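You operate a simulated robot arm through the tools that you are given. There is no shell and no other tool. Be economical: measure what you need, move in short steps, check, and stop when the job is done.

You are at the controls of a simulated two-armed robot. One attempt, no reset.

TASK
Pack the orange wire brush and the yellow block file tight in the tool tray.
Fine: free the lock; brush at the stop, file beside it; slide the divider home with the tray held steady with the other hand, as it runs tight; lock it again. The tray stays where it stands.
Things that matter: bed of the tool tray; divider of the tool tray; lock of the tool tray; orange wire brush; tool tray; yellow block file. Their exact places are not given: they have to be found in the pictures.

It is judged by the outcome, as a careful person would: the job done as asked, and still so three seconds after it is handed in. It fails if anything else is knocked over, pushed out of place, dropped, spilled or broken.

THE ROBOT
Two 7-joint arms with two-finger parallel grippers on one trunk, on a base that drives. Base frame: it is fixed to the floor where the robot stands at the start and does not move with it; the origin is under the middle of the robot, x ahead of it, y to its left, z up. Units: cm, rad, N and s.
The left shoulder is at the start at [7, 13.4, 120.1], the right one opposite. With the tool pointing down near the work surface each hand reaches from about 10 to 64 cm from the robot's upright axis, wherever it stands, measured 20 degrees to its own side. Places, roughly: bed of the tool tray [40, 20, 80]; divider of the tool tray [40, 10, 80]; lock of the tool tray [40, 0, 90]. Payload 1.57 kg a hand.
The tool frame of a hand sits at the grasp point between the pads (the TCP): z along the fingers, y along the line on which they close. The tips reach 3 cm beyond it. The gripper opens to 8 cm. The fingers are 1.7 cm wide and 1.2 cm thick; the gripper's body (4 by 8.2 cm) begins 8 cm behind the TCP.
Orientation is that of the tool frame in the base frame, as a unit quaternion [x, y, z, w]. With the fingers straight down and closing along the base's y, the tool's x points along the base's -x, its y along +y and its z along -z.

THE INTERFACE
- The arms move only by the tool move_arm. It takes "left_deltas", "right_deltas" or both (then of equal length, played together; a hand with none holds still); each is a list of rows, each a list of 3 entries, a list of its own where there are three numbers: the shift along the tool's x, y, z in units of 500 mm (1.0 is 500 mm), then the turn, a rotation vector about the tool's x, y, z in units of 180 degrees (1.0 is 180 degrees), then the gripper command, from -1 (shut) to 1 (fully open), values between in proportion. In form: [[[tx, ty, tz], [rx, ry, rz], claw], ...]. A call has 1 to 12 rows; each row is the pose to reach, as a shift and turn from the pose commanded when the call began, along the tool's axes at that moment. A call with a number of a shift or a turn outside -1 to 1 is refused whole. Rows are played at 5 a second. More than 5 cm and 0.15 rad between two rows, or a gripper value outside its range, and nothing of the call is played. Where a pose cannot be reached the arm comes as near as it can. A force on the tool above 50 N (or 10 N above the force at the start of the call, whichever is more), or a blocked arm, ends the call early, and 0.2 s more pass. Each finger travels about 15.3 cm/s and halts on what it meets, pressing with about 28 N; the grip force reading is that of the motor and also rises with nothing between the fingers. The clock runs only during rows and for 0.2 s after the last one: add rows that repeat a pose to give the fingers time. It gives the time, the measured TCP pose, the force on the tool (base axes), the opening and the grip force at its end, in the units of the frame above (readings bear some noise), with the torque about the TCP (base axes, N m) and any sound that the robot's microphone picked up.
- Cameras (640 x 400 px; columns grow to the right, rows downward): "scene" is now at [12.87, 0.84, 142.04]; the picture's right is [0.13, -0.99, 0.00], its down [-0.72, -0.09, -0.69] and it looks along [0.68, 0.09, -0.73] (base axes); focal length 272 px, centre (320, 200). "left" rides on the left gripper at [7.2, 0.7, -12.2] in its tool frame; the picture's right is [-0.09, 1.00, 0.00], its down [-0.84, -0.08, -0.54] and it looks along [-0.54, -0.05, 0.84] (tool axes); focal length 238 px, centre (320, 200). "right" rides on the right gripper at [7.2, -0.7, -12.2] in its tool frame; the picture's right is [0.09, 1.00, 0.00], its down [-0.84, 0.08, -0.54] and it looks along [-0.54, 0.05, 0.84] (tool axes); focal length 238 px, centre (320, 200).
- grab_frame(camera): a new picture of that camera. It takes no simulated time.
- lift_body(by): slides the trunk up (or, below 0, down) by that many cm; the arms and the scene camera ride with it, the base frame stays. It gives what a move gives, with no picture.
- steer(legs): drives the robot by 1 to 6 legs, each [ahead, left, turn to the left] in cm, cm and rad, along the robot's own axes; the way and the turn of a leg run together, so that a leg with both is an arc; at most 150 cm and 3.142 rad a leg. The arms and the cameras ride along, it lands a little off, and it stops where it bumps. It gives what a move gives.
- pan_tilt(pan, tilt): turns the head with the scene camera to pan (to the left, within 1.501 rad either way) and tilt (down, from -0.506 to 1.204), counted from straight ahead of the robot. It gives what a move gives.
- pixel_to_xyz(camera, pixels): there is no depth. For up to 12 entries [column, row, z] of the newest picture of that camera ("zoom" is the newest enlarged one), the place [x, y] in the base frame at which the ray of that pixel passes the height z, good to about 0.2 cm, but the place of the scene camera against the robot may be out by one fixed shift of up to 1.2 cm in any direction. It takes no simulated time.
- enlarge(camera, box): a new picture of the part [left, top, right, bottom] of that camera's present view, enlarged. It takes no simulated time.
- hand_in(): hands the job in; it is judged then, once.

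Work in short steps. Measure before you move; look again where a grasp or a placing could have gone wrong, and mend it. You have 80 turns and 58 pictures in all, those below and enlarged ones among them. Open the grippers and draw the arms clear of the work before you hand the job in, unless the task says otherwise; then end with one line.

The tools are called after ">>>" as name(argument=value, ...) on one line, values as JSON. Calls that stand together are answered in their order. move_arm: Moves the arms, as the interface text tells. Its arguments: {"type":"object","properties":{"left_deltas":{"type":"array","items":{"type":"array"}},"right_deltas":{"type":"array","items":{"type":"array"}}},"required":[]} The other tools are called the same way: lift_body (by) slides the trunk up or down; steer (legs) drives the base; pan_tilt (pan, tilt) turns the head that bears the scene camera; grab_frame (camera) takes a picture; pixel_to_xyz (camera, pixels) gives the place at which the rays of pixels pass given heights; enlarge (camera, box) takes an enlarged picture of a part of a camera's view; hand_in () hands the job in.

At the start:

```text
t: 0.0
left_tcp_pos: [39.85, 28.4, 116.35]
left_ee_rot: [-0.001, 1.0, -0.001, 0.0]
left_force: [0.0, 1.2, -0.3]
left_wrist_torque: [0.0, 0.01, 0.0]
left_gripper_width: 7.98
left_gripper_force: 0.1
right_tcp_pos: [43.46, -5.41, 114.06]
right_ee_rot: [0.0, 1.0, 0.001, 0.0]
right_force: [0.7, -0.4, -0.4]
right_wrist_torque: [0.01, 0.01, 0.02]
right_gripper_width: 8.0
right_gripper_force: 0.0
trunk travel left (down, up): [-77.5, 16.5]
robot x, y, heading: [-0.08, 0.22, 0.002]
head pan, tilt: [0.127, 0.815]
```

scene: 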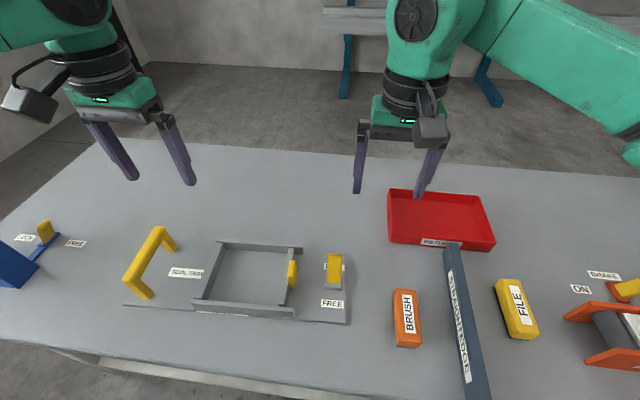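
right: 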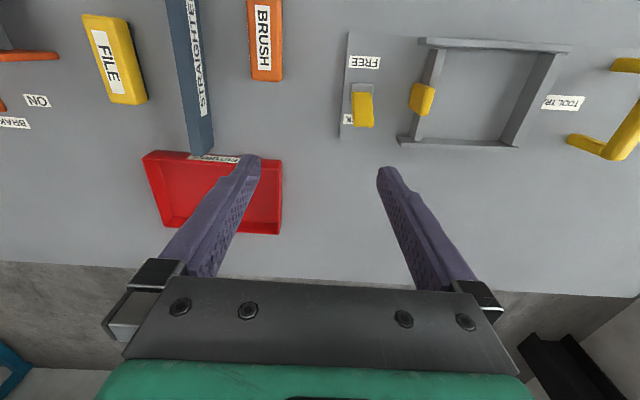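
left: 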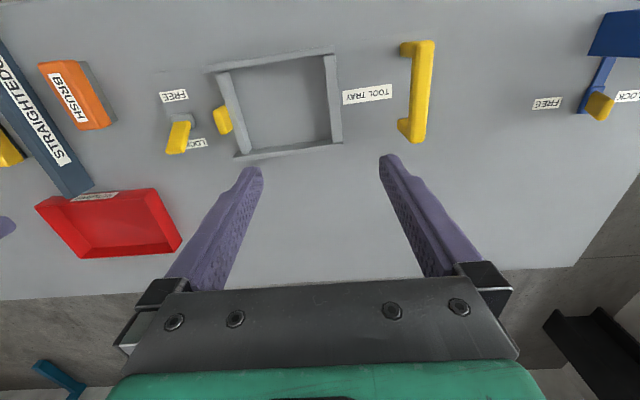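

The tray spans about columns 120-350, rows 225-325 of the scene, with the lock lever at (333,270). I enlarge the tray and the tools for detail.

>>> enlarge(camera="scene", box=[110, 210, 370, 372])

>>> enlarge(camera="left", box=[140, 20, 460, 220])

>>> pixel_to_xyz(camera="left", pixels=[[222, 72, 82], [330, 55, 82], [240, 155, 82], [342, 145, 82], [222, 120, 84], [180, 137, 84], [410, 130, 85], [416, 45, 85], [40, 65, 82], [80, 62, 82], [110, 122, 82], [78, 128, 82]])

>>> pixel_to_xyz(camera="right", pixels=[[248, 0, 82], [282, 0, 82], [283, 80, 82], [253, 80, 82], [83, 18, 82], [127, 14, 82], [147, 100, 82], [112, 104, 82], [363, 110, 84], [421, 98, 84], [350, 35, 80], [342, 138, 80]])

```text
2.46 times, centred on (240, 291) of scene
```

zoom: 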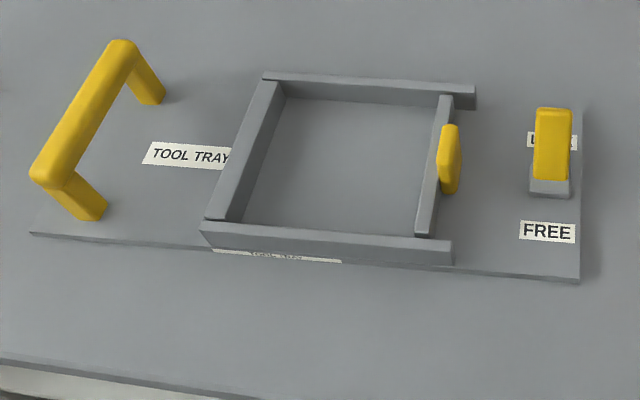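

```text
2.00 times, centred on (300, 120) of left
```

zoom: 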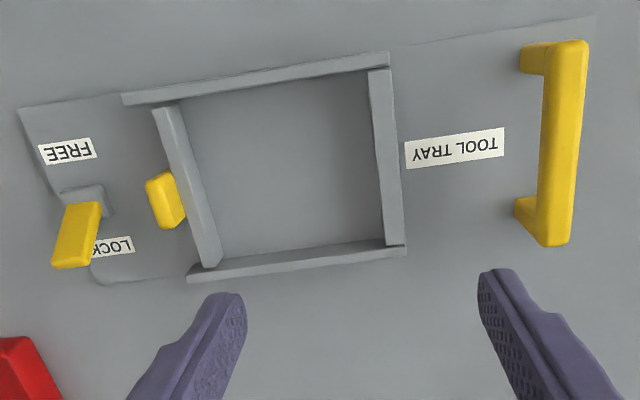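

```text
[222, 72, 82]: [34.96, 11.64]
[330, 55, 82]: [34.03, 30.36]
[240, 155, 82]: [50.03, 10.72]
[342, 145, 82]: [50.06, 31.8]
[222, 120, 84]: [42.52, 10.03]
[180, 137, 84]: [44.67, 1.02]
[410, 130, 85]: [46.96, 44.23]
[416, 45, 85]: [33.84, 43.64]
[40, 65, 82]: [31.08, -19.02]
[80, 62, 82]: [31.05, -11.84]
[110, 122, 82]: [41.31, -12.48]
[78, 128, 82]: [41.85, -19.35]
```

```text
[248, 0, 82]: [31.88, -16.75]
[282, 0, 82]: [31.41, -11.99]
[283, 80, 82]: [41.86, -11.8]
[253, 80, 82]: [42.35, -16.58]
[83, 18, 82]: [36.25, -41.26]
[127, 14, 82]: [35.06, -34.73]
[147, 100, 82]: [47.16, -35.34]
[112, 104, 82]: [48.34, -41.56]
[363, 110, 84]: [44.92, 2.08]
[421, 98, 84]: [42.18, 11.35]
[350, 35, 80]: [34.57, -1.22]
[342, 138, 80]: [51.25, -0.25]
```

The lever has a grey foot near (42,2) and leans over the LOCK label. I move the right hand lower over brush and lock for a second viewpoint to triangulate heights.

>>> move_arm(right_deltas=[[[0.08, 0, 0.04], [0, 0, 0], 1], [[0.16, 0, 0.1], [0, 0, 0], 1], [[0.2, 0, 0.16], [0, 0, 0], 1], [[0.2, 0, 0.16], [0, 0, 0], 1]])

>>> grab_frame(camera="right")

```text
t: 1.0
left_tcp_pos: [39.89, 28.37, 116.46]
left_ee_rot: [-0.001, 1.0, 0.0, 0.0]
left_force: [-0.2, -1.2, 0.5]
left_wrist_torque: [-0.02, 0.0, -0.04]
left_gripper_width: 8.01
left_gripper_force: 0.0
right_tcp_pos: [33.52, -5.4, 105.95]
right_ee_rot: [0.001, 1.0, 0.001, 0.0]
right_force: [0.7, 0.3, -0.3]
right_wrist_torque: [-0.02, -0.01, 0.0]
right_gripper_width: 8.01
right_gripper_force: 0.0
trunk travel left (down, up): [-77.5, 16.5]
robot x, y, heading: [0.11, -0.16, -0.002]
head pan, tilt: [0.127, 0.815]
```

```text
52 pictures are left
```

right: 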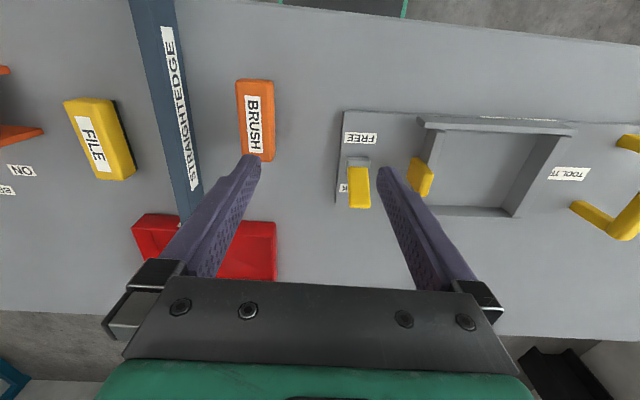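

>>> enlarge(camera="right", box=[320, 95, 480, 225])

>>> enlarge(camera="right", box=[40, 60, 300, 222])

```text
3.08 times, centred on (400, 160) of right
```

zoom: 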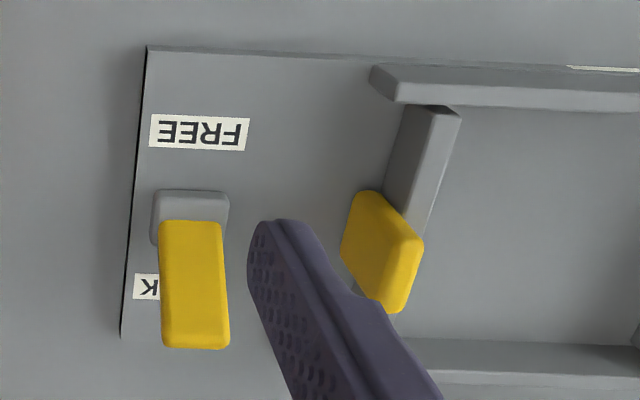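

```text
2.46 times, centred on (170, 141) of right
```

zoom: 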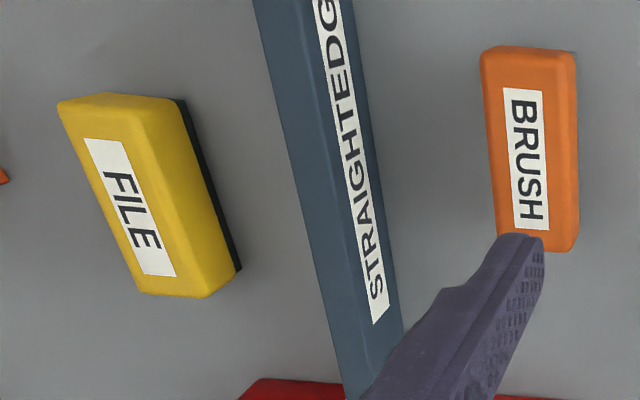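

Now I triangulate: lever tip/near end, divider knob and tools in both wrist cameras at two heights.

>>> pixel_to_xyz(camera="right", pixels=[[360, 207.7, 80], [360, 207.7, 92], [357.7, 167, 80], [357.7, 167, 92], [420, 176, 80], [420, 176, 92], [427, 210, 80], [434, 118, 80], [434, 118, 86], [344, 111, 80], [336, 204, 80], [512, 216, 80]])

>>> pixel_to_xyz(camera="left", pixels=[[175, 153, 80], [175, 153, 92], [182.5, 121.5, 80], [182.5, 121.5, 92], [224, 120, 80], [224, 120, 92], [242, 160, 80], [202, 69, 80], [202, 69, 86], [150, 73, 80], [192, 162, 80], [342, 147, 80]])

>>> pixel_to_xyz(camera="right", pixels=[[235.6, 79, 83], [273.5, 81, 83], [275, 161, 83], [63, 102, 83], [107, 98, 83], [135, 175, 83], [97, 180, 83], [131, 0, 82], [176, 0, 82], [182, 225, 80], [203, 190, 82], [165, 140, 82]])

```text
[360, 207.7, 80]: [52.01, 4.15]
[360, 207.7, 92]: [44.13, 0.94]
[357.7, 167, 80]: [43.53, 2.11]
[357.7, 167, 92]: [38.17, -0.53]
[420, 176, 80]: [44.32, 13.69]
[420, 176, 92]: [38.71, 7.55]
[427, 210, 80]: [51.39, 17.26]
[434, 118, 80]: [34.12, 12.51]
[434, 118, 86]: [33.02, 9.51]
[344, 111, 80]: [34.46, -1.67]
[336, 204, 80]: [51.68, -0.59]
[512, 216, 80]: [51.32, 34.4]
```

```text
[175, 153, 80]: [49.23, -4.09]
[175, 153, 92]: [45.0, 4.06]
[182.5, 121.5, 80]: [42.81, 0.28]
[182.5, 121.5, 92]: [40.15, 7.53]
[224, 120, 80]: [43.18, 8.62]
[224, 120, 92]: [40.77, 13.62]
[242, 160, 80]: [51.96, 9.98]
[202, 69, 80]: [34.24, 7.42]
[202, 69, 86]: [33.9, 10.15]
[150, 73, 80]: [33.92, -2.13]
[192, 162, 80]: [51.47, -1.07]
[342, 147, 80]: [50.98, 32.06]
```

```text
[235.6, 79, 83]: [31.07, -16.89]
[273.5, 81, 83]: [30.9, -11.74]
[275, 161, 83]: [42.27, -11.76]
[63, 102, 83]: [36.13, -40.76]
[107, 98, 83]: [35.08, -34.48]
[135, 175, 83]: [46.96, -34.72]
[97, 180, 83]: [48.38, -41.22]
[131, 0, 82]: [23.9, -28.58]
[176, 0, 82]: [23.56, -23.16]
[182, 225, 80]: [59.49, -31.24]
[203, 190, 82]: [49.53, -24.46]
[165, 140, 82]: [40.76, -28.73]
```

Lever tip is at about (46.2, 1.8, 88.7), its foot near (42.5, 1.7, 82); it leans away, FREE is toward the robot. I move the closed right fingers beyond it (x≈51.5), then down.

>>> move_arm(right_deltas=[[[-0.08, 0.03, 0], [0, 0, 0], 0], [[-0.16, 0.06, 0.0], [0, 0, 0], -1], [[-0.24, 0.1, 0.04], [0, 0, 0], -1], [[-0.32, 0.142, 0.08], [0, 0, 0], -1], [[-0.366, 0.142, 0.14], [0, 0, 0], -1], [[-0.366, 0.142, 0.22], [0, 0, 0], -1], [[-0.366, 0.142, 0.3], [0, 0, 0], -1], [[-0.366, 0.142, 0.365], [0, 0, 0], -1], [[-0.366, 0.142, 0.365], [0, 0, 0], -1]])

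>>> enlarge(camera="left", box=[100, 20, 420, 220])

```text
t: 3.0
left_tcp_pos: [39.85, 28.3, 116.36]
left_ee_rot: [-0.001, 1.0, 0.0, 0.0]
left_force: [-0.1, -0.3, -0.3]
left_wrist_torque: [-0.01, 0.0, 0.0]
left_gripper_width: 8.01
left_gripper_force: 0.0
right_tcp_pos: [51.75, 1.86, 87.94]
right_ee_rot: [0.001, 1.0, 0.0, 0.001]
right_force: [-0.5, 0.2, -0.1]
right_wrist_torque: [-0.01, 0.01, -0.02]
right_gripper_width: 0.0
right_gripper_force: 21.5
trunk travel left (down, up): [-77.5, 16.5]
robot x, y, heading: [0.03, -0.18, -0.001]
head pan, tilt: [0.127, 0.815]
```

```text
2.00 times, centred on (260, 120) of left
```

zoom: 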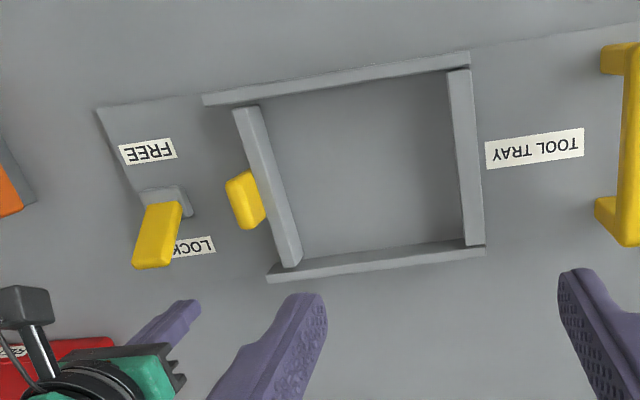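

Fingers are beyond the lever. I push it toward the robot (-x) slowly.

>>> move_arm(right_deltas=[[[0.04, 0, 0], [0, 0, 0], -1], [[0.08, 0, 0], [0, 0, 0], -1], [[0.11, 0, 0], [0, 0, 0], -1], [[0.13, 0, 0], [0, 0, 0], -1], [[0.15, 0, 0], [0, 0, 0], -1], [[0.17, 0, 0], [0, 0, 0], -1], [[0.19, 0, 0], [0, 0, 0], -1], [[0.2, 0, 0], [0, 0, 0], -1], [[0.21, 0, 0], [0, 0, 0], -1]])

>>> enlarge(camera="left", box=[100, 20, 420, 220])

```text
t: 4.2
left_tcp_pos: [39.67, 28.08, 116.49]
left_ee_rot: [0.0, 1.0, 0.0, 0.001]
left_force: [-0.4, 0.1, 0.2]
left_wrist_torque: [-0.03, -0.03, -0.03]
left_gripper_width: 8.01
left_gripper_force: 0.0
right_tcp_pos: [45.18, 1.69, 88.58]
right_ee_rot: [0.001, 1.0, 0.004, 0.006]
right_force: [2.9, -7.1, 18.9]
right_wrist_torque: [-0.09, 0.19, 0.11]
right_gripper_width: 0.0
right_gripper_force: 21.2
trunk travel left (down, up): [-77.5, 16.5]
robot x, y, heading: [0.33, 0.47, -0.003]
head pan, tilt: [0.127, 0.815]
stopped in row 5 (right hand): the force on the tool passed its limit (the readings are from after the stop); the commanded pose is now the measured one
```

```text
2.00 times, centred on (260, 120) of left
```

zoom: 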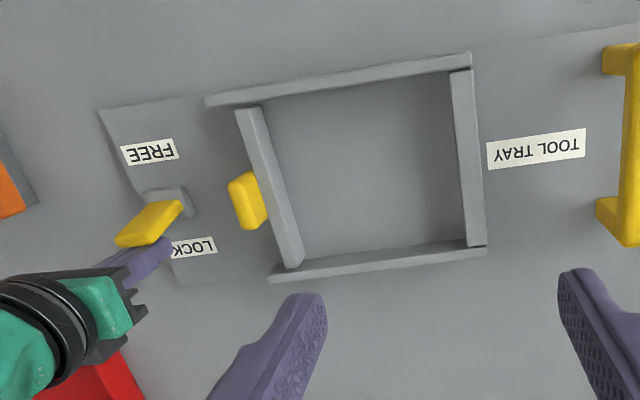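

The lever is moving toward upright; the force limit tripped. I continue in smaller steps.

>>> move_arm(right_deltas=[[[0.01, 0, 0], [0, 0, 0], -1], [[0.02, 0, 0], [0, 0, 0], -1], [[0.03, 0, 0], [0, 0, 0], -1], [[0.04, 0, 0], [0, 0, 0], -1], [[0.05, 0, 0], [0, 0, 0], -1], [[0.06, 0, 0], [0, 0, 0], -1], [[0.07, 0, 0], [0, 0, 0], -1], [[0.08, 0, 0], [0, 0, 0], -1], [[0.09, 0, 0], [0, 0, 0], -1]])

>>> enlarge(camera="left", box=[100, 20, 420, 220])

```text
t: 5.1
left_tcp_pos: [39.83, 28.13, 116.39]
left_ee_rot: [0.0, 1.0, 0.001, 0.001]
left_force: [-0.2, 0.7, 1.0]
left_wrist_torque: [-0.02, 0.0, -0.02]
left_gripper_width: 7.99
left_gripper_force: 0.1
right_tcp_pos: [43.92, 1.61, 88.8]
right_ee_rot: [0.004, 1.0, 0.006, 0.01]
right_force: [1.4, -6.5, 16.2]
right_wrist_torque: [-0.05, 0.18, 0.12]
right_gripper_width: 0.02
right_gripper_force: 21.1
trunk travel left (down, up): [-77.5, 16.5]
robot x, y, heading: [-0.08, 0.03, -0.003]
head pan, tilt: [0.127, 0.815]
stopped in row 4 (right hand): the force on the tool passed its limit (the readings are from after the stop); the commanded pose is now the measured one
```

```text
2.00 times, centred on (260, 120) of left
```

zoom: 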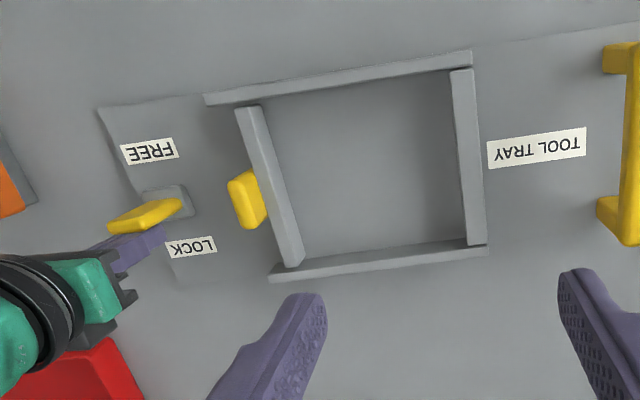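

Lever nearly upright but force-limited; I back off slightly, rise 2 cm for better leverage, and push on.

>>> move_arm(right_deltas=[[[-0.03, 0, 0], [0, 0, 0], -1], [[-0.03, 0, -0.035], [0, 0, 0], -1], [[0.0, 0, -0.035], [0, 0, 0], -1], [[0.02, 0, -0.035], [0, 0, 0], -1], [[0.04, 0, -0.035], [0, 0, 0], -1], [[0.06, 0, -0.035], [0, 0, 0], -1], [[0.08, 0, -0.035], [0, 0, 0], -1], [[0.1, 0, -0.03], [0, 0, 0], -1], [[0.12, 0, -0.025], [0, 0, 0], -1]])

>>> enlarge(camera="left", box=[100, 20, 420, 220])

```text
t: 7.1
left_tcp_pos: [40.07, 28.21, 116.49]
left_ee_rot: [0.0, 1.0, 0.0, 0.001]
left_force: [0.6, 0.1, 0.5]
left_wrist_torque: [0.01, -0.01, 0.01]
left_gripper_width: 8.02
left_gripper_force: 0.0
right_tcp_pos: [37.86, 1.79, 89.89]
right_ee_rot: [0.003, 1.0, 0.005, 0.008]
right_force: [3.2, 0.2, 4.6]
right_wrist_torque: [0.04, -0.06, 0.0]
right_gripper_width: 0.0
right_gripper_force: 21.3
trunk travel left (down, up): [-77.5, 16.5]
robot x, y, heading: [-0.33, -0.07, -0.005]
head pan, tilt: [0.127, 0.815]
```

```text
2.00 times, centred on (260, 120) of left
```

zoom: 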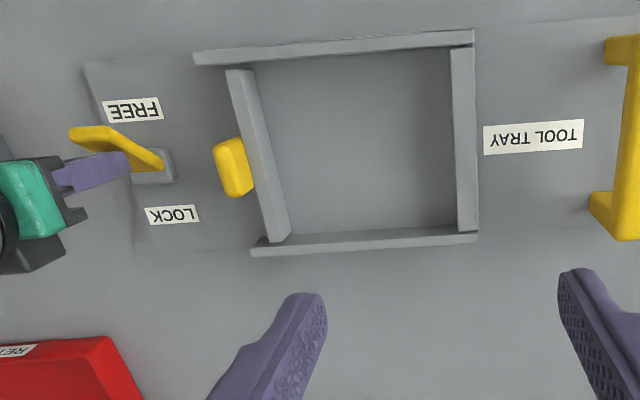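

The lever is over at FREE, but the tray seems to have yawed a little (its right end came toward me). I withdraw the right hand up and measure the tray against the first picture.

>>> move_arm(right_deltas=[[[-0.04, 0, 0], [0, 0, 0], -1], [[-0.04, 0, -0.08], [0, 0, 0], -1], [[-0.04, 0, -0.16], [0, 0, 0], -1], [[-0.04, -0.08, -0.24], [0, 0, 0], -1], [[-0.04, -0.16, -0.3], [0, 0, 0], -1], [[-0.04, -0.24, -0.3], [0, 0, 0], -1], [[-0.04, -0.28, -0.3], [0, 0, 0], -1]])

>>> grab_frame(camera="left")

>>> grab_frame(camera="scene")

```text
refused: row 4 steps farther than a row can; nothing moved
```

```text
45 pictures are left
```

left: 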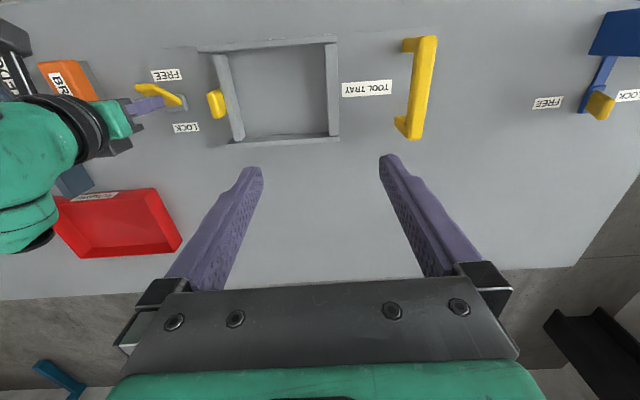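

```text
44 pictures are left
```

scene: 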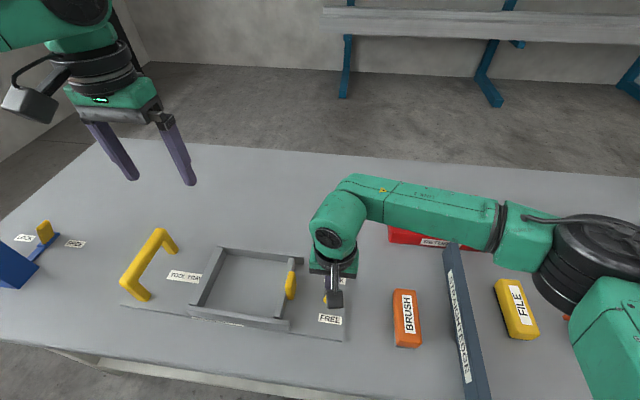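

The tray's right end came about 1.5 cm toward me (far rail corner (236,157)→(228,145)). I withdraw the right hand first.

>>> move_arm(right_deltas=[[[-0.04, 0, 0], [0, 0, 0], -1], [[-0.04, 0, -0.08], [0, 0, 0], -1], [[-0.04, 0, -0.16], [0, 0, 0], -1], [[-0.04, -0.06, -0.22], [0, 0, 0], -1], [[-0.04, -0.12, -0.28], [0, 0, 0], -1], [[-0.02, -0.2, -0.3], [0, 0, 0], -1], [[0.04, -0.26, -0.3], [0, 0, 0], -1], [[0.1, -0.32, -0.3], [0, 0, 0], -1]])

>>> enlarge(camera="left", box=[140, 20, 460, 220])

>>> enlarge(camera="scene", box=[110, 210, 370, 372])

```text
t: 8.9
left_tcp_pos: [39.74, 28.09, 116.36]
left_ee_rot: [0.001, 1.0, 0.001, 0.0]
left_force: [0.3, -0.4, 0.0]
left_wrist_torque: [0.02, -0.02, 0.0]
left_gripper_width: 7.98
left_gripper_force: 0.1
right_tcp_pos: [32.3, -14.55, 104.66]
right_ee_rot: [0.003, 1.0, 0.005, 0.01]
right_force: [-0.2, -1.1, 0.3]
right_wrist_torque: [0.02, 0.03, -0.02]
right_gripper_width: 0.0
right_gripper_force: 21.5
trunk travel left (down, up): [-77.5, 16.5]
robot x, y, heading: [-0.03, -0.03, -0.002]
head pan, tilt: [0.127, 0.815]
```

```text
2.00 times, centred on (300, 120) of left
```

zoom: 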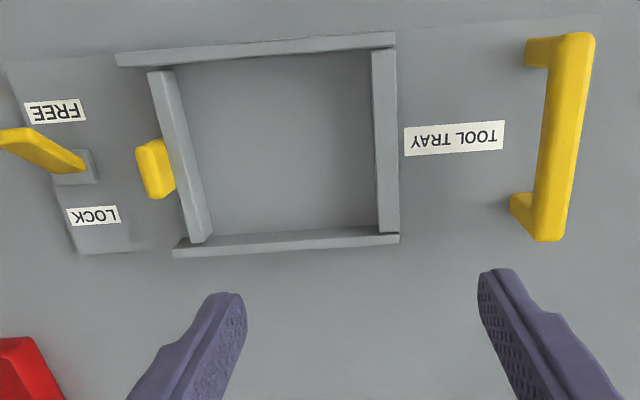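

```text
2.46 times, centred on (240, 291) of scene
```

zoom: 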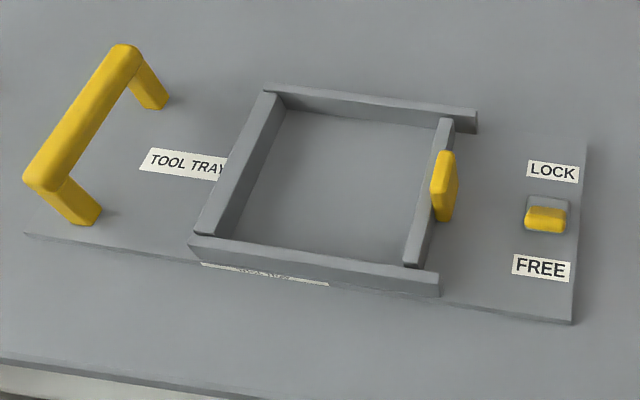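

I convert matching plate-level points (original versus now) in the left camera to get the displacement.

>>> pixel_to_xyz(camera="left", pixels=[[149, 75, 81], [144, 51, 81], [160, 93, 81], [152, 72, 81], [342.5, 104, 81], [342, 97.5, 81], [391.5, 84, 81], [392, 80.5, 81], [343, 145, 83], [339.5, 138, 83], [334, 46, 83], [337, 36, 83]])

```text
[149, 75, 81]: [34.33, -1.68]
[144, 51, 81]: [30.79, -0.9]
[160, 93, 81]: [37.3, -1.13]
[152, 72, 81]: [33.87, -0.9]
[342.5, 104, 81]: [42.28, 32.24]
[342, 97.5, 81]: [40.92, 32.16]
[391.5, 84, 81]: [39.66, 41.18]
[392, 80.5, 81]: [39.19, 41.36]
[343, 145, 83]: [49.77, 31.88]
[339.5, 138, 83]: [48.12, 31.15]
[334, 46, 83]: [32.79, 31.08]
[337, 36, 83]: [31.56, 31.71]
```

The tray has yawed about 0.07 rad around (42, 51): the lock end is 3.4 cm nearer. I'll undo it by pushing the plate's near edge at y≈2 toward +x; first I bring the right fingers down in front of it.

>>> move_arm(right_deltas=[[[0.03, 0.08, 0], [0, 0, 0], -1], [[0.06, 0.16, 0.04], [0, 0, 0], -1], [[0.09, 0.24, 0.08], [0, 0, 0], -1], [[0.11, 0.3, 0.14], [0, 0, 0], -1], [[0.12, 0.325, 0.22], [0, 0, 0], -1], [[0.12, 0.325, 0.3], [0, 0, 0], -1], [[0.12, 0.325, 0.36], [0, 0, 0], -1], [[0.12, 0.325, 0.4], [0, 0, 0], -1], [[0.12, 0.325, 0.415], [0, 0, 0], -1], [[0.12, 0.325, 0.422], [0, 0, 0], -1], [[0.12, 0.325, 0.422], [0, 0, 0], -1]])

>>> grab_frame(camera="right")

```text
t: 11.3
left_tcp_pos: [40.06, 28.19, 116.39]
left_ee_rot: [0.001, 1.0, 0.0, 0.001]
left_force: [0.3, -0.8, 0.3]
left_wrist_torque: [0.01, -0.03, -0.01]
left_gripper_width: 7.98
left_gripper_force: 0.1
right_tcp_pos: [27.01, 2.34, 83.37]
right_ee_rot: [0.003, 1.0, 0.005, 0.009]
right_force: [-0.7, 0.1, 0.6]
right_wrist_torque: [-0.01, -0.02, -0.03]
right_gripper_width: 0.0
right_gripper_force: 22.2
trunk travel left (down, up): [-77.5, 16.5]
robot x, y, heading: [0.01, 0.1, -0.002]
head pan, tilt: [0.127, 0.815]
```

```text
41 pictures are left
```

right: 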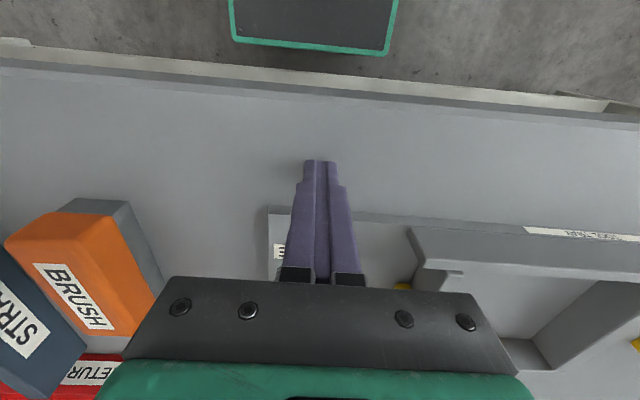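

Fingers stand on the near side of the plate, tips about 0.4 cm above the table. I lower a touch and push +x about 5.4 cm, then compare.

>>> move_arm(right_deltas=[[[0, 0, 0.004], [0, 0, 0], -1], [[-0.03, 0, 0.004], [0, 0, 0], -1], [[-0.05, 0, 0.004], [0, 0, 0], -1], [[-0.06, 0, 0.004], [0, 0, 0], -1], [[-0.07, 0, 0.004], [0, 0, 0], -1], [[-0.08, 0, 0.004], [0, 0, 0], -1], [[-0.09, 0, 0.004], [0, 0, 0], -1], [[-0.1, 0, 0.004], [0, 0, 0], -1], [[-0.108, 0, 0.004], [0, 0, 0], -1], [[-0.108, 0, 0.004], [0, 0, 0], -1]])

>>> enlarge(camera="left", box=[140, 20, 460, 220])

```text
t: 13.5
left_tcp_pos: [39.77, 28.25, 116.34]
left_ee_rot: [0.0, 1.0, 0.001, 0.0]
left_force: [-0.3, 0.0, -0.3]
left_wrist_torque: [0.01, -0.02, 0.03]
left_gripper_width: 7.98
left_gripper_force: 0.1
right_tcp_pos: [32.37, 2.3, 83.27]
right_ee_rot: [0.003, 1.0, 0.005, 0.01]
right_force: [-0.5, -0.7, -0.1]
right_wrist_torque: [-0.03, 0.06, 0.02]
right_gripper_width: 0.0
right_gripper_force: 21.4
trunk travel left (down, up): [-77.5, 16.5]
robot x, y, heading: [-0.14, 0.26, -0.001]
head pan, tilt: [0.127, 0.815]
```

```text
2.00 times, centred on (300, 120) of left
```

zoom: 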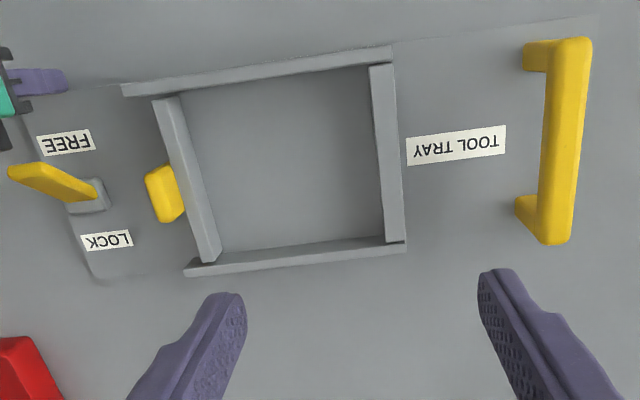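

Remaining offset at the FREE label is about 9 zoom px (~0.7 cm). I push 0.7 cm more.

>>> move_arm(right_deltas=[[[-0.006, 0, 0], [0, 0, 0], -1], [[-0.012, 0, 0], [0, 0, 0], -1], [[-0.015, 0, 0], [0, 0, 0], -1], [[-0.015, 0, 0], [0, 0, 0], -1]])

>>> enlarge(camera="left", box=[140, 20, 460, 220])

```text
t: 14.5
left_tcp_pos: [39.86, 28.32, 116.35]
left_ee_rot: [0.0, 1.0, 0.001, 0.001]
left_force: [0.2, -0.2, 0.2]
left_wrist_torque: [-0.02, -0.01, 0.03]
left_gripper_width: 8.0
left_gripper_force: 0.1
right_tcp_pos: [33.05, 2.14, 83.24]
right_ee_rot: [0.003, 1.0, 0.005, 0.009]
right_force: [-2.5, -0.2, 0.4]
right_wrist_torque: [-0.01, 0.07, 0.0]
right_gripper_width: 0.01
right_gripper_force: 21.2
trunk travel left (down, up): [-77.5, 16.5]
robot x, y, heading: [-0.09, 0.15, -0.001]
head pan, tilt: [0.127, 0.815]
```

```text
2.00 times, centred on (300, 120) of left
```

zoom: 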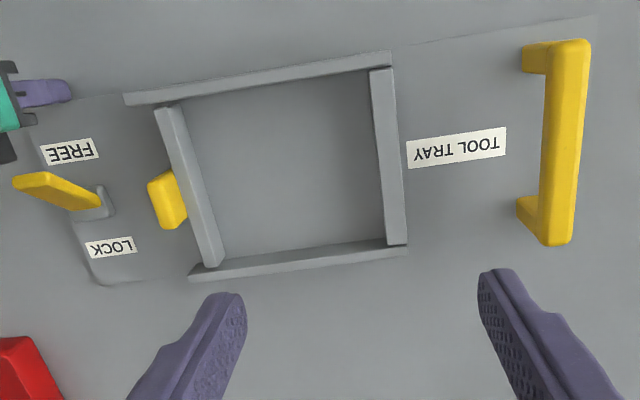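

The tray is back in its original place (labels within ~2 zoom px). Now I withdraw the right hand, open it and hover above the brush at about (36.2,-14) for a look.

>>> move_arm(right_deltas=[[[0.03, 0, 0], [0, 0, 0], -1], [[0.03, 0, -0.08], [0, 0, 0], -1], [[0.03, 0, -0.16], [0, 0, 0], -1], [[0.03, 0, -0.24], [0, 0, 0], 0], [[0.02, -0.08, -0.28], [0, 0, 0], 1], [[0.0, -0.16, -0.28], [0, 0, 0], 1], [[-0.03, -0.24, -0.28], [0, 0, 0], 1], [[-0.06, -0.324, -0.28], [0, 0, 0], 1], [[-0.06, -0.324, -0.28], [0, 0, 0], 1]])

>>> grab_frame(camera="right")

```text
t: 16.5
left_tcp_pos: [40.0, 28.34, 116.33]
left_ee_rot: [0.0, 1.0, 0.0, 0.0]
left_force: [0.1, -0.3, -0.5]
left_wrist_torque: [-0.02, -0.01, -0.01]
left_gripper_width: 7.97
left_gripper_force: 0.0
right_tcp_pos: [35.7, -14.27, 97.68]
right_ee_rot: [0.003, 1.0, 0.005, 0.009]
right_force: [-0.3, -0.2, -0.4]
right_wrist_torque: [-0.02, 0.01, 0.01]
right_gripper_width: 8.0
right_gripper_force: 0.1
trunk travel left (down, up): [-77.5, 16.5]
robot x, y, heading: [0.21, 0.35, 0.001]
head pan, tilt: [0.127, 0.815]
```

```text
38 pictures are left
```

right: 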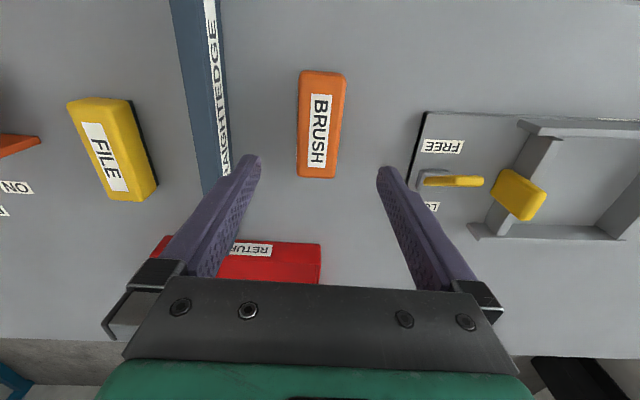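

>>> pixel_to_xyz(camera="right", pixels=[[301, 71, 84.5], [346, 74, 84.5], [335, 178, 84.5], [297, 176, 84.5], [210, 195, 82], [230, 160, 82], [222, 0, 82], [67, 103, 84.5], [122, 98, 84.5], [157, 188, 84.5], [107, 202, 84.5]])

```text
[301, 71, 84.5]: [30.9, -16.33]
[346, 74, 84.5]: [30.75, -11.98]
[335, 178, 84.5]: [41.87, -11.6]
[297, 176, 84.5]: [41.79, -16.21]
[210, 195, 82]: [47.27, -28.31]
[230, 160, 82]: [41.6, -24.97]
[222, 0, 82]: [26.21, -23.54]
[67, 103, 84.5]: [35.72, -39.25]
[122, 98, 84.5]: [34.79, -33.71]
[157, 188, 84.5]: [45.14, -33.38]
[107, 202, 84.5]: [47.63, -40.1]
```

Brush centre is (36.3,-14.0), about 4.5 wide, 11 long, aligned with x. I descend and grip it.

>>> move_arm(right_deltas=[[[-0.012, 0.005, 0.08], [0, 0, 0], 1], [[-0.012, 0.005, 0.16], [0, 0, 0], 1], [[-0.012, 0.005, 0.22], [0, 0, 0], 1], [[-0.012, 0.005, 0.26], [0, 0, 0], 1], [[-0.012, 0.005, 0.274], [0, 0, 0], 1], [[-0.012, 0.005, 0.274], [0, 0, 0], 0], [[-0.012, 0.005, 0.274], [0, 0, 0], -1], [[-0.012, 0.005, 0.274], [0, 0, 0], -1], [[-0.012, 0.005, 0.274], [0, 0, 0], -1]])

>>> grab_frame(camera="right")

```text
t: 18.5
left_tcp_pos: [40.02, 28.27, 116.23]
left_ee_rot: [0.0, 1.0, 0.0, 0.0]
left_force: [0.6, 0.3, 0.2]
left_wrist_torque: [0.01, 0.03, -0.04]
left_gripper_width: 7.98
left_gripper_force: 0.0
right_tcp_pos: [36.54, -13.91, 83.5]
right_ee_rot: [0.004, 1.0, 0.005, 0.009]
right_force: [-1.2, 0.2, -0.1]
right_wrist_torque: [-0.04, 0.02, -0.01]
right_gripper_width: 4.55
right_gripper_force: 27.9
trunk travel left (down, up): [-77.5, 16.5]
robot x, y, heading: [-0.04, -0.01, -0.002]
head pan, tilt: [0.127, 0.815]
```

```text
37 pictures are left
```

right: 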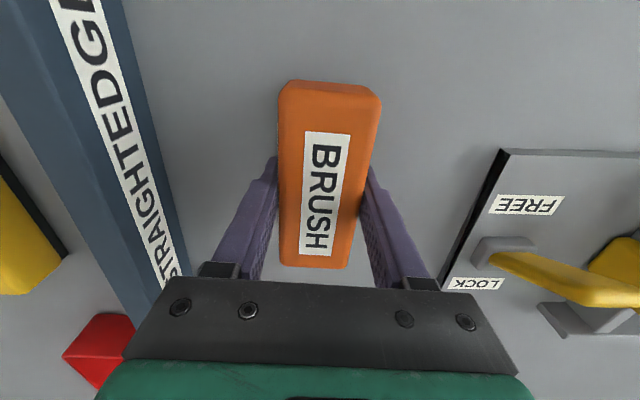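

Brush gripped (4.55 cm). I compute the bed's inner edges in the left camera at rail-top and floor heights.

>>> pixel_to_xyz(camera="left", pixels=[[325, 55, 83], [332.5, 140, 83], [226, 72.5, 83], [251, 151, 83], [335, 52, 83], [344, 141, 83], [330, 57, 81], [334, 140, 81]])

>>> enlarge(camera="left", box=[190, 30, 370, 170])

```text
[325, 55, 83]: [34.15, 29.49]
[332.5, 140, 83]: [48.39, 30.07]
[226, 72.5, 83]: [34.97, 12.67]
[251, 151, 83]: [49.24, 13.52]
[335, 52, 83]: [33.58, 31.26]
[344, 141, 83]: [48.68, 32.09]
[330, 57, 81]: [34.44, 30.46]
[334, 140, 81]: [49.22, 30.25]
```

```text
2.86 times, centred on (280, 100) of left
```

zoom: 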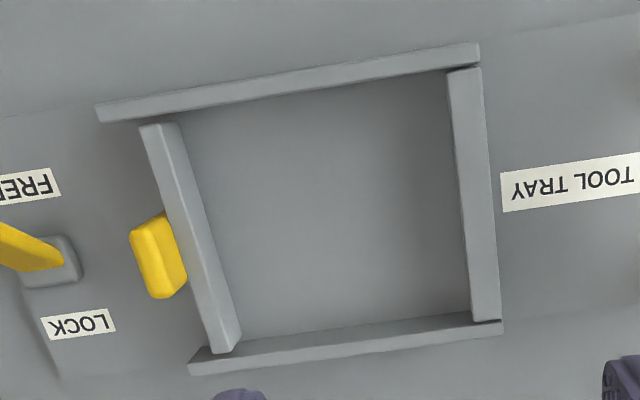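

Bed interior: x≈34.4–48.6, stop face y≈29.8, yaw ≈ +0.04 rad. The left hand must get out of the way: I move it to about (30,52,112) while lifting the brush.

>>> move_arm(left_deltas=[[[0.03, 0.08, 0], [0, 0, 0], 1], [[0.06, 0.16, 0], [0, 0, 0], 1], [[0.09, 0.24, 0], [0, 0, 0], 1], [[0.12, 0.32, 0.02], [0, 0, 0], 1], [[0.16, 0.4, 0.04], [0, 0, 0], 1], [[0.2, 0.48, 0.06], [0, 0, 0], 1]], right_deltas=[[[0, 0, -0.04], [0, 0, 0], -1], [[0, 0, -0.1], [0, 0, 0], -1], [[0, 0, -0.16], [0, 0, 0], -1], [[0, 0, -0.22], [0, 0, 0], -1], [[0, 0, -0.27], [0, 0, 0], -1], [[0, 0, -0.27], [0, 0, 0], -1]])

>>> grab_frame(camera="left")

```text
t: 19.9
left_tcp_pos: [29.81, 52.27, 113.34]
left_ee_rot: [0.0, 1.0, -0.001, 0.001]
left_force: [-0.9, -0.5, -0.7]
left_wrist_torque: [0.02, -0.01, -0.02]
left_gripper_width: 7.99
left_gripper_force: 0.1
right_tcp_pos: [36.23, -13.91, 97.12]
right_ee_rot: [0.003, 1.0, 0.004, 0.009]
right_force: [-0.6, -0.6, 0.0]
right_wrist_torque: [-0.01, 0.03, 0.0]
right_gripper_width: 0.01
right_gripper_force: 21.4
trunk travel left (down, up): [-77.5, 16.5]
robot x, y, heading: [0.31, -0.02, 0.0]
head pan, tilt: [0.127, 0.815]
```

```text
35 pictures are left
```

left: 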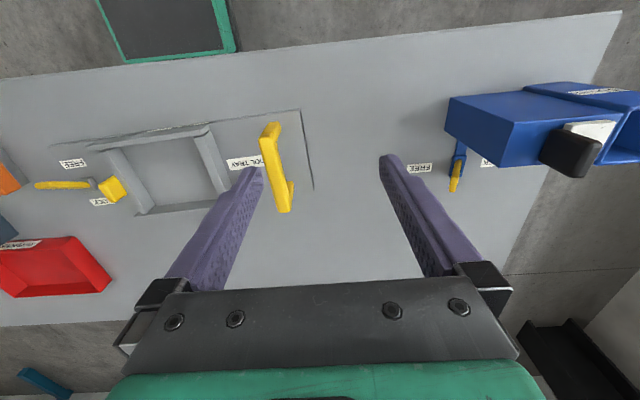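

The grip closed to 0: the brush slipped out. I look at where it is.

>>> grab_frame(camera="right")

```text
34 pictures are left
```

right: 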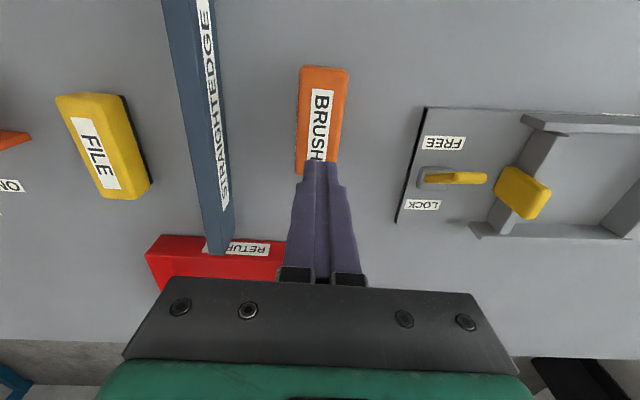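

The brush still lies in its place at the same spot. I retry: grip a little lower, wait longer for the grip, and lift slowly.

>>> move_arm(right_deltas=[[[0, 0, 0.0], [0, 0, 0], 1], [[0, 0, 0.08], [0, 0, 0], 1], [[0, 0, 0.16], [0, 0, 0], 1], [[0, 0, 0.23], [0, 0, 0], 1], [[0, 0, 0.27], [0, 0, 0], 1], [[0, 0, 0.276], [0, 0, 0], 1], [[0, 0, 0.276], [0, 0, 0], -1], [[0, 0, 0.276], [0, 0, 0], -1], [[0, 0, 0.276], [0, 0, 0], -1], [[0, 0, 0.276], [0, 0, 0], -1], [[0, 0, 0.276], [0, 0, 0], -1]])

>>> move_arm(right_deltas=[[[0, 0, -0.005], [0, 0, 0], -1], [[0, 0, -0.012], [0, 0, 0], -1], [[0, 0, -0.02], [0, 0, 0], -1], [[0, 0, -0.03], [0, 0, 0], -1]])

>>> grab_frame(camera="right")

```text
t: 22.3
left_tcp_pos: [29.96, 52.12, 113.3]
left_ee_rot: [-0.001, 1.0, -0.001, 0.001]
left_force: [-0.7, -0.6, -0.1]
left_wrist_torque: [0.03, 0.01, -0.02]
left_gripper_width: 7.99
left_gripper_force: 0.1
right_tcp_pos: [36.62, -13.72, 83.2]
right_ee_rot: [0.004, 1.0, 0.005, 0.009]
right_force: [-0.1, 0.2, -0.2]
right_wrist_torque: [0.01, -0.01, -0.02]
right_gripper_width: 4.58
right_gripper_force: 28.0
trunk travel left (down, up): [-77.5, 16.5]
robot x, y, heading: [0.24, -0.0, -0.003]
head pan, tilt: [0.127, 0.815]
```

```text
t: 23.3
left_tcp_pos: [29.92, 52.06, 113.26]
left_ee_rot: [0.0, 1.0, 0.0, -0.001]
left_force: [-0.4, 0.2, -0.2]
left_wrist_torque: [0.0, 0.02, -0.02]
left_gripper_width: 8.0
left_gripper_force: 0.1
right_tcp_pos: [36.55, -13.86, 84.79]
right_ee_rot: [0.004, 1.0, 0.005, 0.009]
right_force: [-0.6, 0.4, -0.9]
right_wrist_torque: [0.0, 0.0, 0.0]
right_gripper_width: 4.55
right_gripper_force: 27.9
trunk travel left (down, up): [-77.5, 16.5]
robot x, y, heading: [0.12, 0.13, -0.002]
head pan, tilt: [0.127, 0.815]
```

```text
33 pictures are left
```

right: 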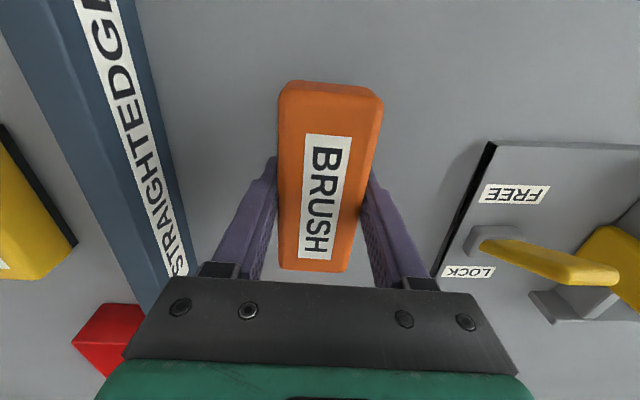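

The brush keeps its place between the fingers after 1.6 cm of lift, so it is held. I go on lifting gently.

>>> move_arm(right_deltas=[[[0, 0, -0.015], [0, 0, 0], -1], [[0, 0, -0.035], [0, 0, 0], -1], [[0, 0, -0.06], [0, 0, 0], -1], [[0, 0, -0.09], [0, 0, 0], -1], [[0, 0, -0.12], [0, 0, 0], -1], [[0, 0, -0.15], [0, 0, 0], -1], [[0, 0, -0.18], [0, 0, 0], -1], [[0, 0, -0.21], [0, 0, 0], -1], [[0, 0, -0.23], [0, 0, 0], -1], [[0, 0, -0.24], [0, 0, 0], -1]])

```text
t: 25.5
left_tcp_pos: [29.89, 52.01, 113.13]
left_ee_rot: [0.0, 1.0, 0.0, 0.0]
left_force: [-0.1, -0.1, -1.3]
left_wrist_torque: [-0.01, -0.01, -0.02]
left_gripper_width: 7.98
left_gripper_force: 0.1
right_tcp_pos: [36.34, -13.93, 96.82]
right_ee_rot: [0.004, 1.0, 0.004, 0.009]
right_force: [0.6, -0.7, -1.6]
right_wrist_torque: [0.01, 0.01, 0.01]
right_gripper_width: 4.57
right_gripper_force: 28.2
trunk travel left (down, up): [-77.5, 16.5]
robot x, y, heading: [-0.08, -0.34, 0.003]
head pan, tilt: [0.127, 0.815]
```

Held at 96.8. I carry it in gentle steps to above the bed, about (41.6, 25.3), with a slight yaw.

>>> move_arm(right_deltas=[[[0, 0.03, 0], [0, 0, 0], -1], [[-0.01, 0.08, 0], [0, 0, 0], -1], [[-0.02, 0.14, 0], [0, 0, 0], -1], [[-0.03, 0.21, 0], [0, 0, -0.003], -1], [[-0.04, 0.28, 0], [0, 0, -0.005], -1], [[-0.05, 0.35, 0], [0, 0, -0.007], -1], [[-0.06, 0.42, 0], [0, 0, -0.009], -1], [[-0.07, 0.49, 0], [0, 0, -0.011], -1], [[-0.08, 0.56, 0], [0, 0, -0.013], -1], [[-0.09, 0.63, 0], [0, 0, -0.013], -1], [[-0.1, 0.7, 0], [0, 0, -0.013], -1], [[-0.106, 0.75, 0], [0, 0, -0.013], -1]])

>>> grab_frame(camera="right")

>>> grab_frame(camera="left")

```text
t: 28.1
left_tcp_pos: [29.92, 51.95, 113.31]
left_ee_rot: [0.0, 1.0, 0.0, 0.0]
left_force: [0.4, 0.7, 0.4]
left_wrist_torque: [0.01, 0.01, -0.02]
left_gripper_width: 8.02
left_gripper_force: 0.1
right_tcp_pos: [41.24, 18.68, 97.29]
right_ee_rot: [-0.017, 1.0, 0.006, 0.009]
right_force: [1.0, -0.3, -0.6]
right_wrist_torque: [0.01, -0.01, -0.03]
right_gripper_width: 4.55
right_gripper_force: 28.6
right hand out of reach, approached as far as the arm can: row 11, 12
trunk travel left (down, up): [-77.5, 16.5]
robot x, y, heading: [0.03, -0.47, 0.002]
head pan, tilt: [0.127, 0.815]
```

```text
32 pictures are left
```

right: 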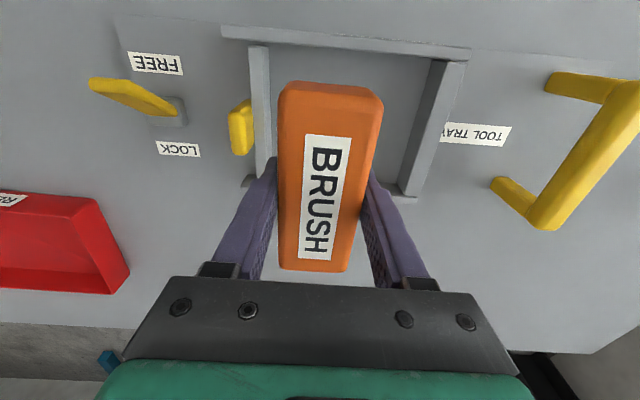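

```text
31 pictures are left
```

left: 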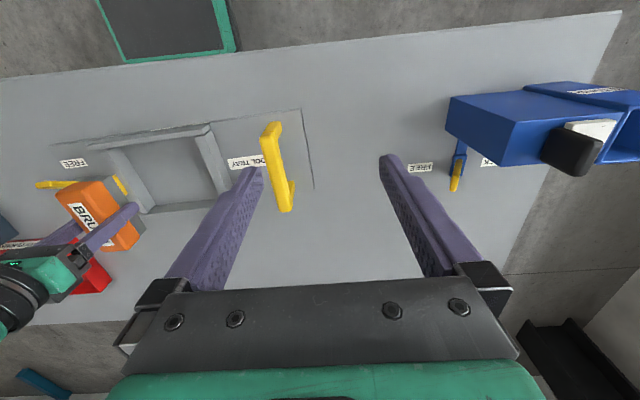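

The right arm reaches its limit at y≈18.7, so I pull the hand back to y≈14 and then drive the robot 12 cm left.

>>> move_arm(right_deltas=[[[0, -0.05, 0], [0, 0, 0], -1], [[0, -0.1, 0], [0, 0, 0], -1], [[0, -0.14, 0], [0, 0, 0], -1], [[0, -0.14, 0], [0, 0, 0], -1]])

>>> steer(legs=[[0, 12, 0]])

>>> grab_frame(camera="right")

```text
t: 29.1
left_tcp_pos: [29.94, 52.08, 113.31]
left_ee_rot: [0.0, 1.0, 0.0, 0.0]
left_force: [0.2, 1.2, 0.5]
left_wrist_torque: [0.0, 0.02, 0.04]
left_gripper_width: 7.99
left_gripper_force: 0.1
right_tcp_pos: [41.46, 11.65, 97.11]
right_ee_rot: [-0.017, 1.0, 0.005, 0.008]
right_force: [-0.5, -0.4, -1.6]
right_wrist_torque: [0.01, -0.02, -0.01]
right_gripper_width: 4.57
right_gripper_force: 28.2
trunk travel left (down, up): [-77.5, 16.5]
robot x, y, heading: [-0.07, 0.58, 0.001]
head pan, tilt: [0.127, 0.815]
```

```text
t: 30.3
left_tcp_pos: [29.88, 63.66, 113.32]
left_ee_rot: [-0.001, 1.0, 0.002, 0.0]
left_force: [-0.7, -0.4, -0.2]
left_wrist_torque: [0.0, -0.02, 0.0]
left_gripper_width: 8.0
left_gripper_force: 0.1
right_tcp_pos: [41.47, 23.22, 97.25]
right_ee_rot: [-0.018, 1.0, 0.005, 0.008]
right_force: [1.2, -0.2, -1.3]
right_wrist_torque: [0.01, 0.04, 0.04]
right_gripper_width: 4.54
right_gripper_force: 27.7
trunk travel left (down, up): [-77.5, 16.5]
robot x, y, heading: [-0.03, 11.35, 0.001]
head pan, tilt: [0.127, 0.815]
```

```text
30 pictures are left
```

right: 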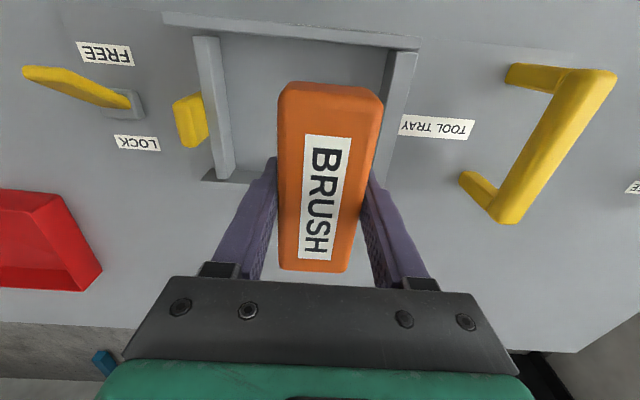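

Now I check the bed edges from this camera before lowering.

>>> pixel_to_xyz(camera="right", pixels=[[388, 50, 83], [375, 172, 83], [218, 38, 83], [234, 178, 83], [165, 25, 83], [418, 47, 83], [245, 170, 81], [258, 184, 83]])

```text
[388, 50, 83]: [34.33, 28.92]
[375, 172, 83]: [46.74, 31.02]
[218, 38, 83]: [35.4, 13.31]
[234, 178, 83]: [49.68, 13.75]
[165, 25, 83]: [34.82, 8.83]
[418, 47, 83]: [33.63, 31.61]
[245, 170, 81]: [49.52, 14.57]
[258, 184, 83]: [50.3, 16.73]
```

Lowering the brush into the bed at about (41.6, 25.3), stopping just above the floor.

>>> move_arm(right_deltas=[[[-0.004, 0.042, 0.0], [0, 0, 0], -1], [[-0.004, 0.042, 0.04], [0, 0, 0], -1], [[-0.004, 0.042, 0.1], [0, 0, 0], -1], [[-0.004, 0.042, 0.16], [0, 0, 0], -1], [[-0.004, 0.042, 0.21], [0, 0, 0], -1], [[-0.004, 0.042, 0.24], [0, 0, 0], -1], [[-0.004, 0.042, 0.255], [0, 0, 0], -1], [[-0.004, 0.042, 0.262], [0, 0, 0], -1], [[-0.004, 0.042, 0.262], [0, 0, 0], -1]])

>>> grab_frame(camera="right")

>>> grab_frame(camera="left")

```text
t: 32.3
left_tcp_pos: [29.58, 63.73, 113.46]
left_ee_rot: [-0.001, 1.0, 0.001, 0.001]
left_force: [0.4, 0.2, -0.7]
left_wrist_torque: [-0.01, 0.0, 0.02]
left_gripper_width: 8.0
left_gripper_force: 0.1
right_tcp_pos: [41.72, 25.8, 84.17]
right_ee_rot: [-0.017, 1.0, 0.006, 0.012]
right_force: [6.7, 2.9, 25.2]
right_wrist_torque: [-0.51, 0.05, 0.12]
right_gripper_width: 4.58
right_gripper_force: 27.8
trunk travel left (down, up): [-77.5, 16.5]
robot x, y, heading: [-0.22, 11.91, 0.002]
head pan, tilt: [0.127, 0.815]
```

```text
29 pictures are left
```

right: 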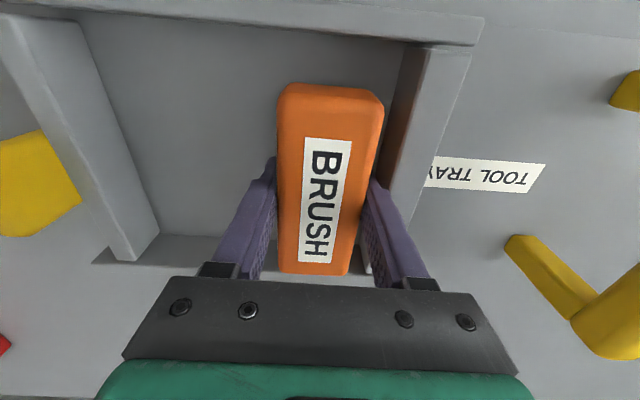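

```text
28 pictures are left
```

left: 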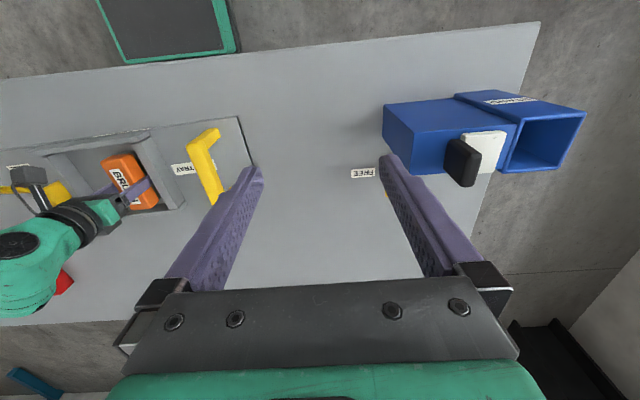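

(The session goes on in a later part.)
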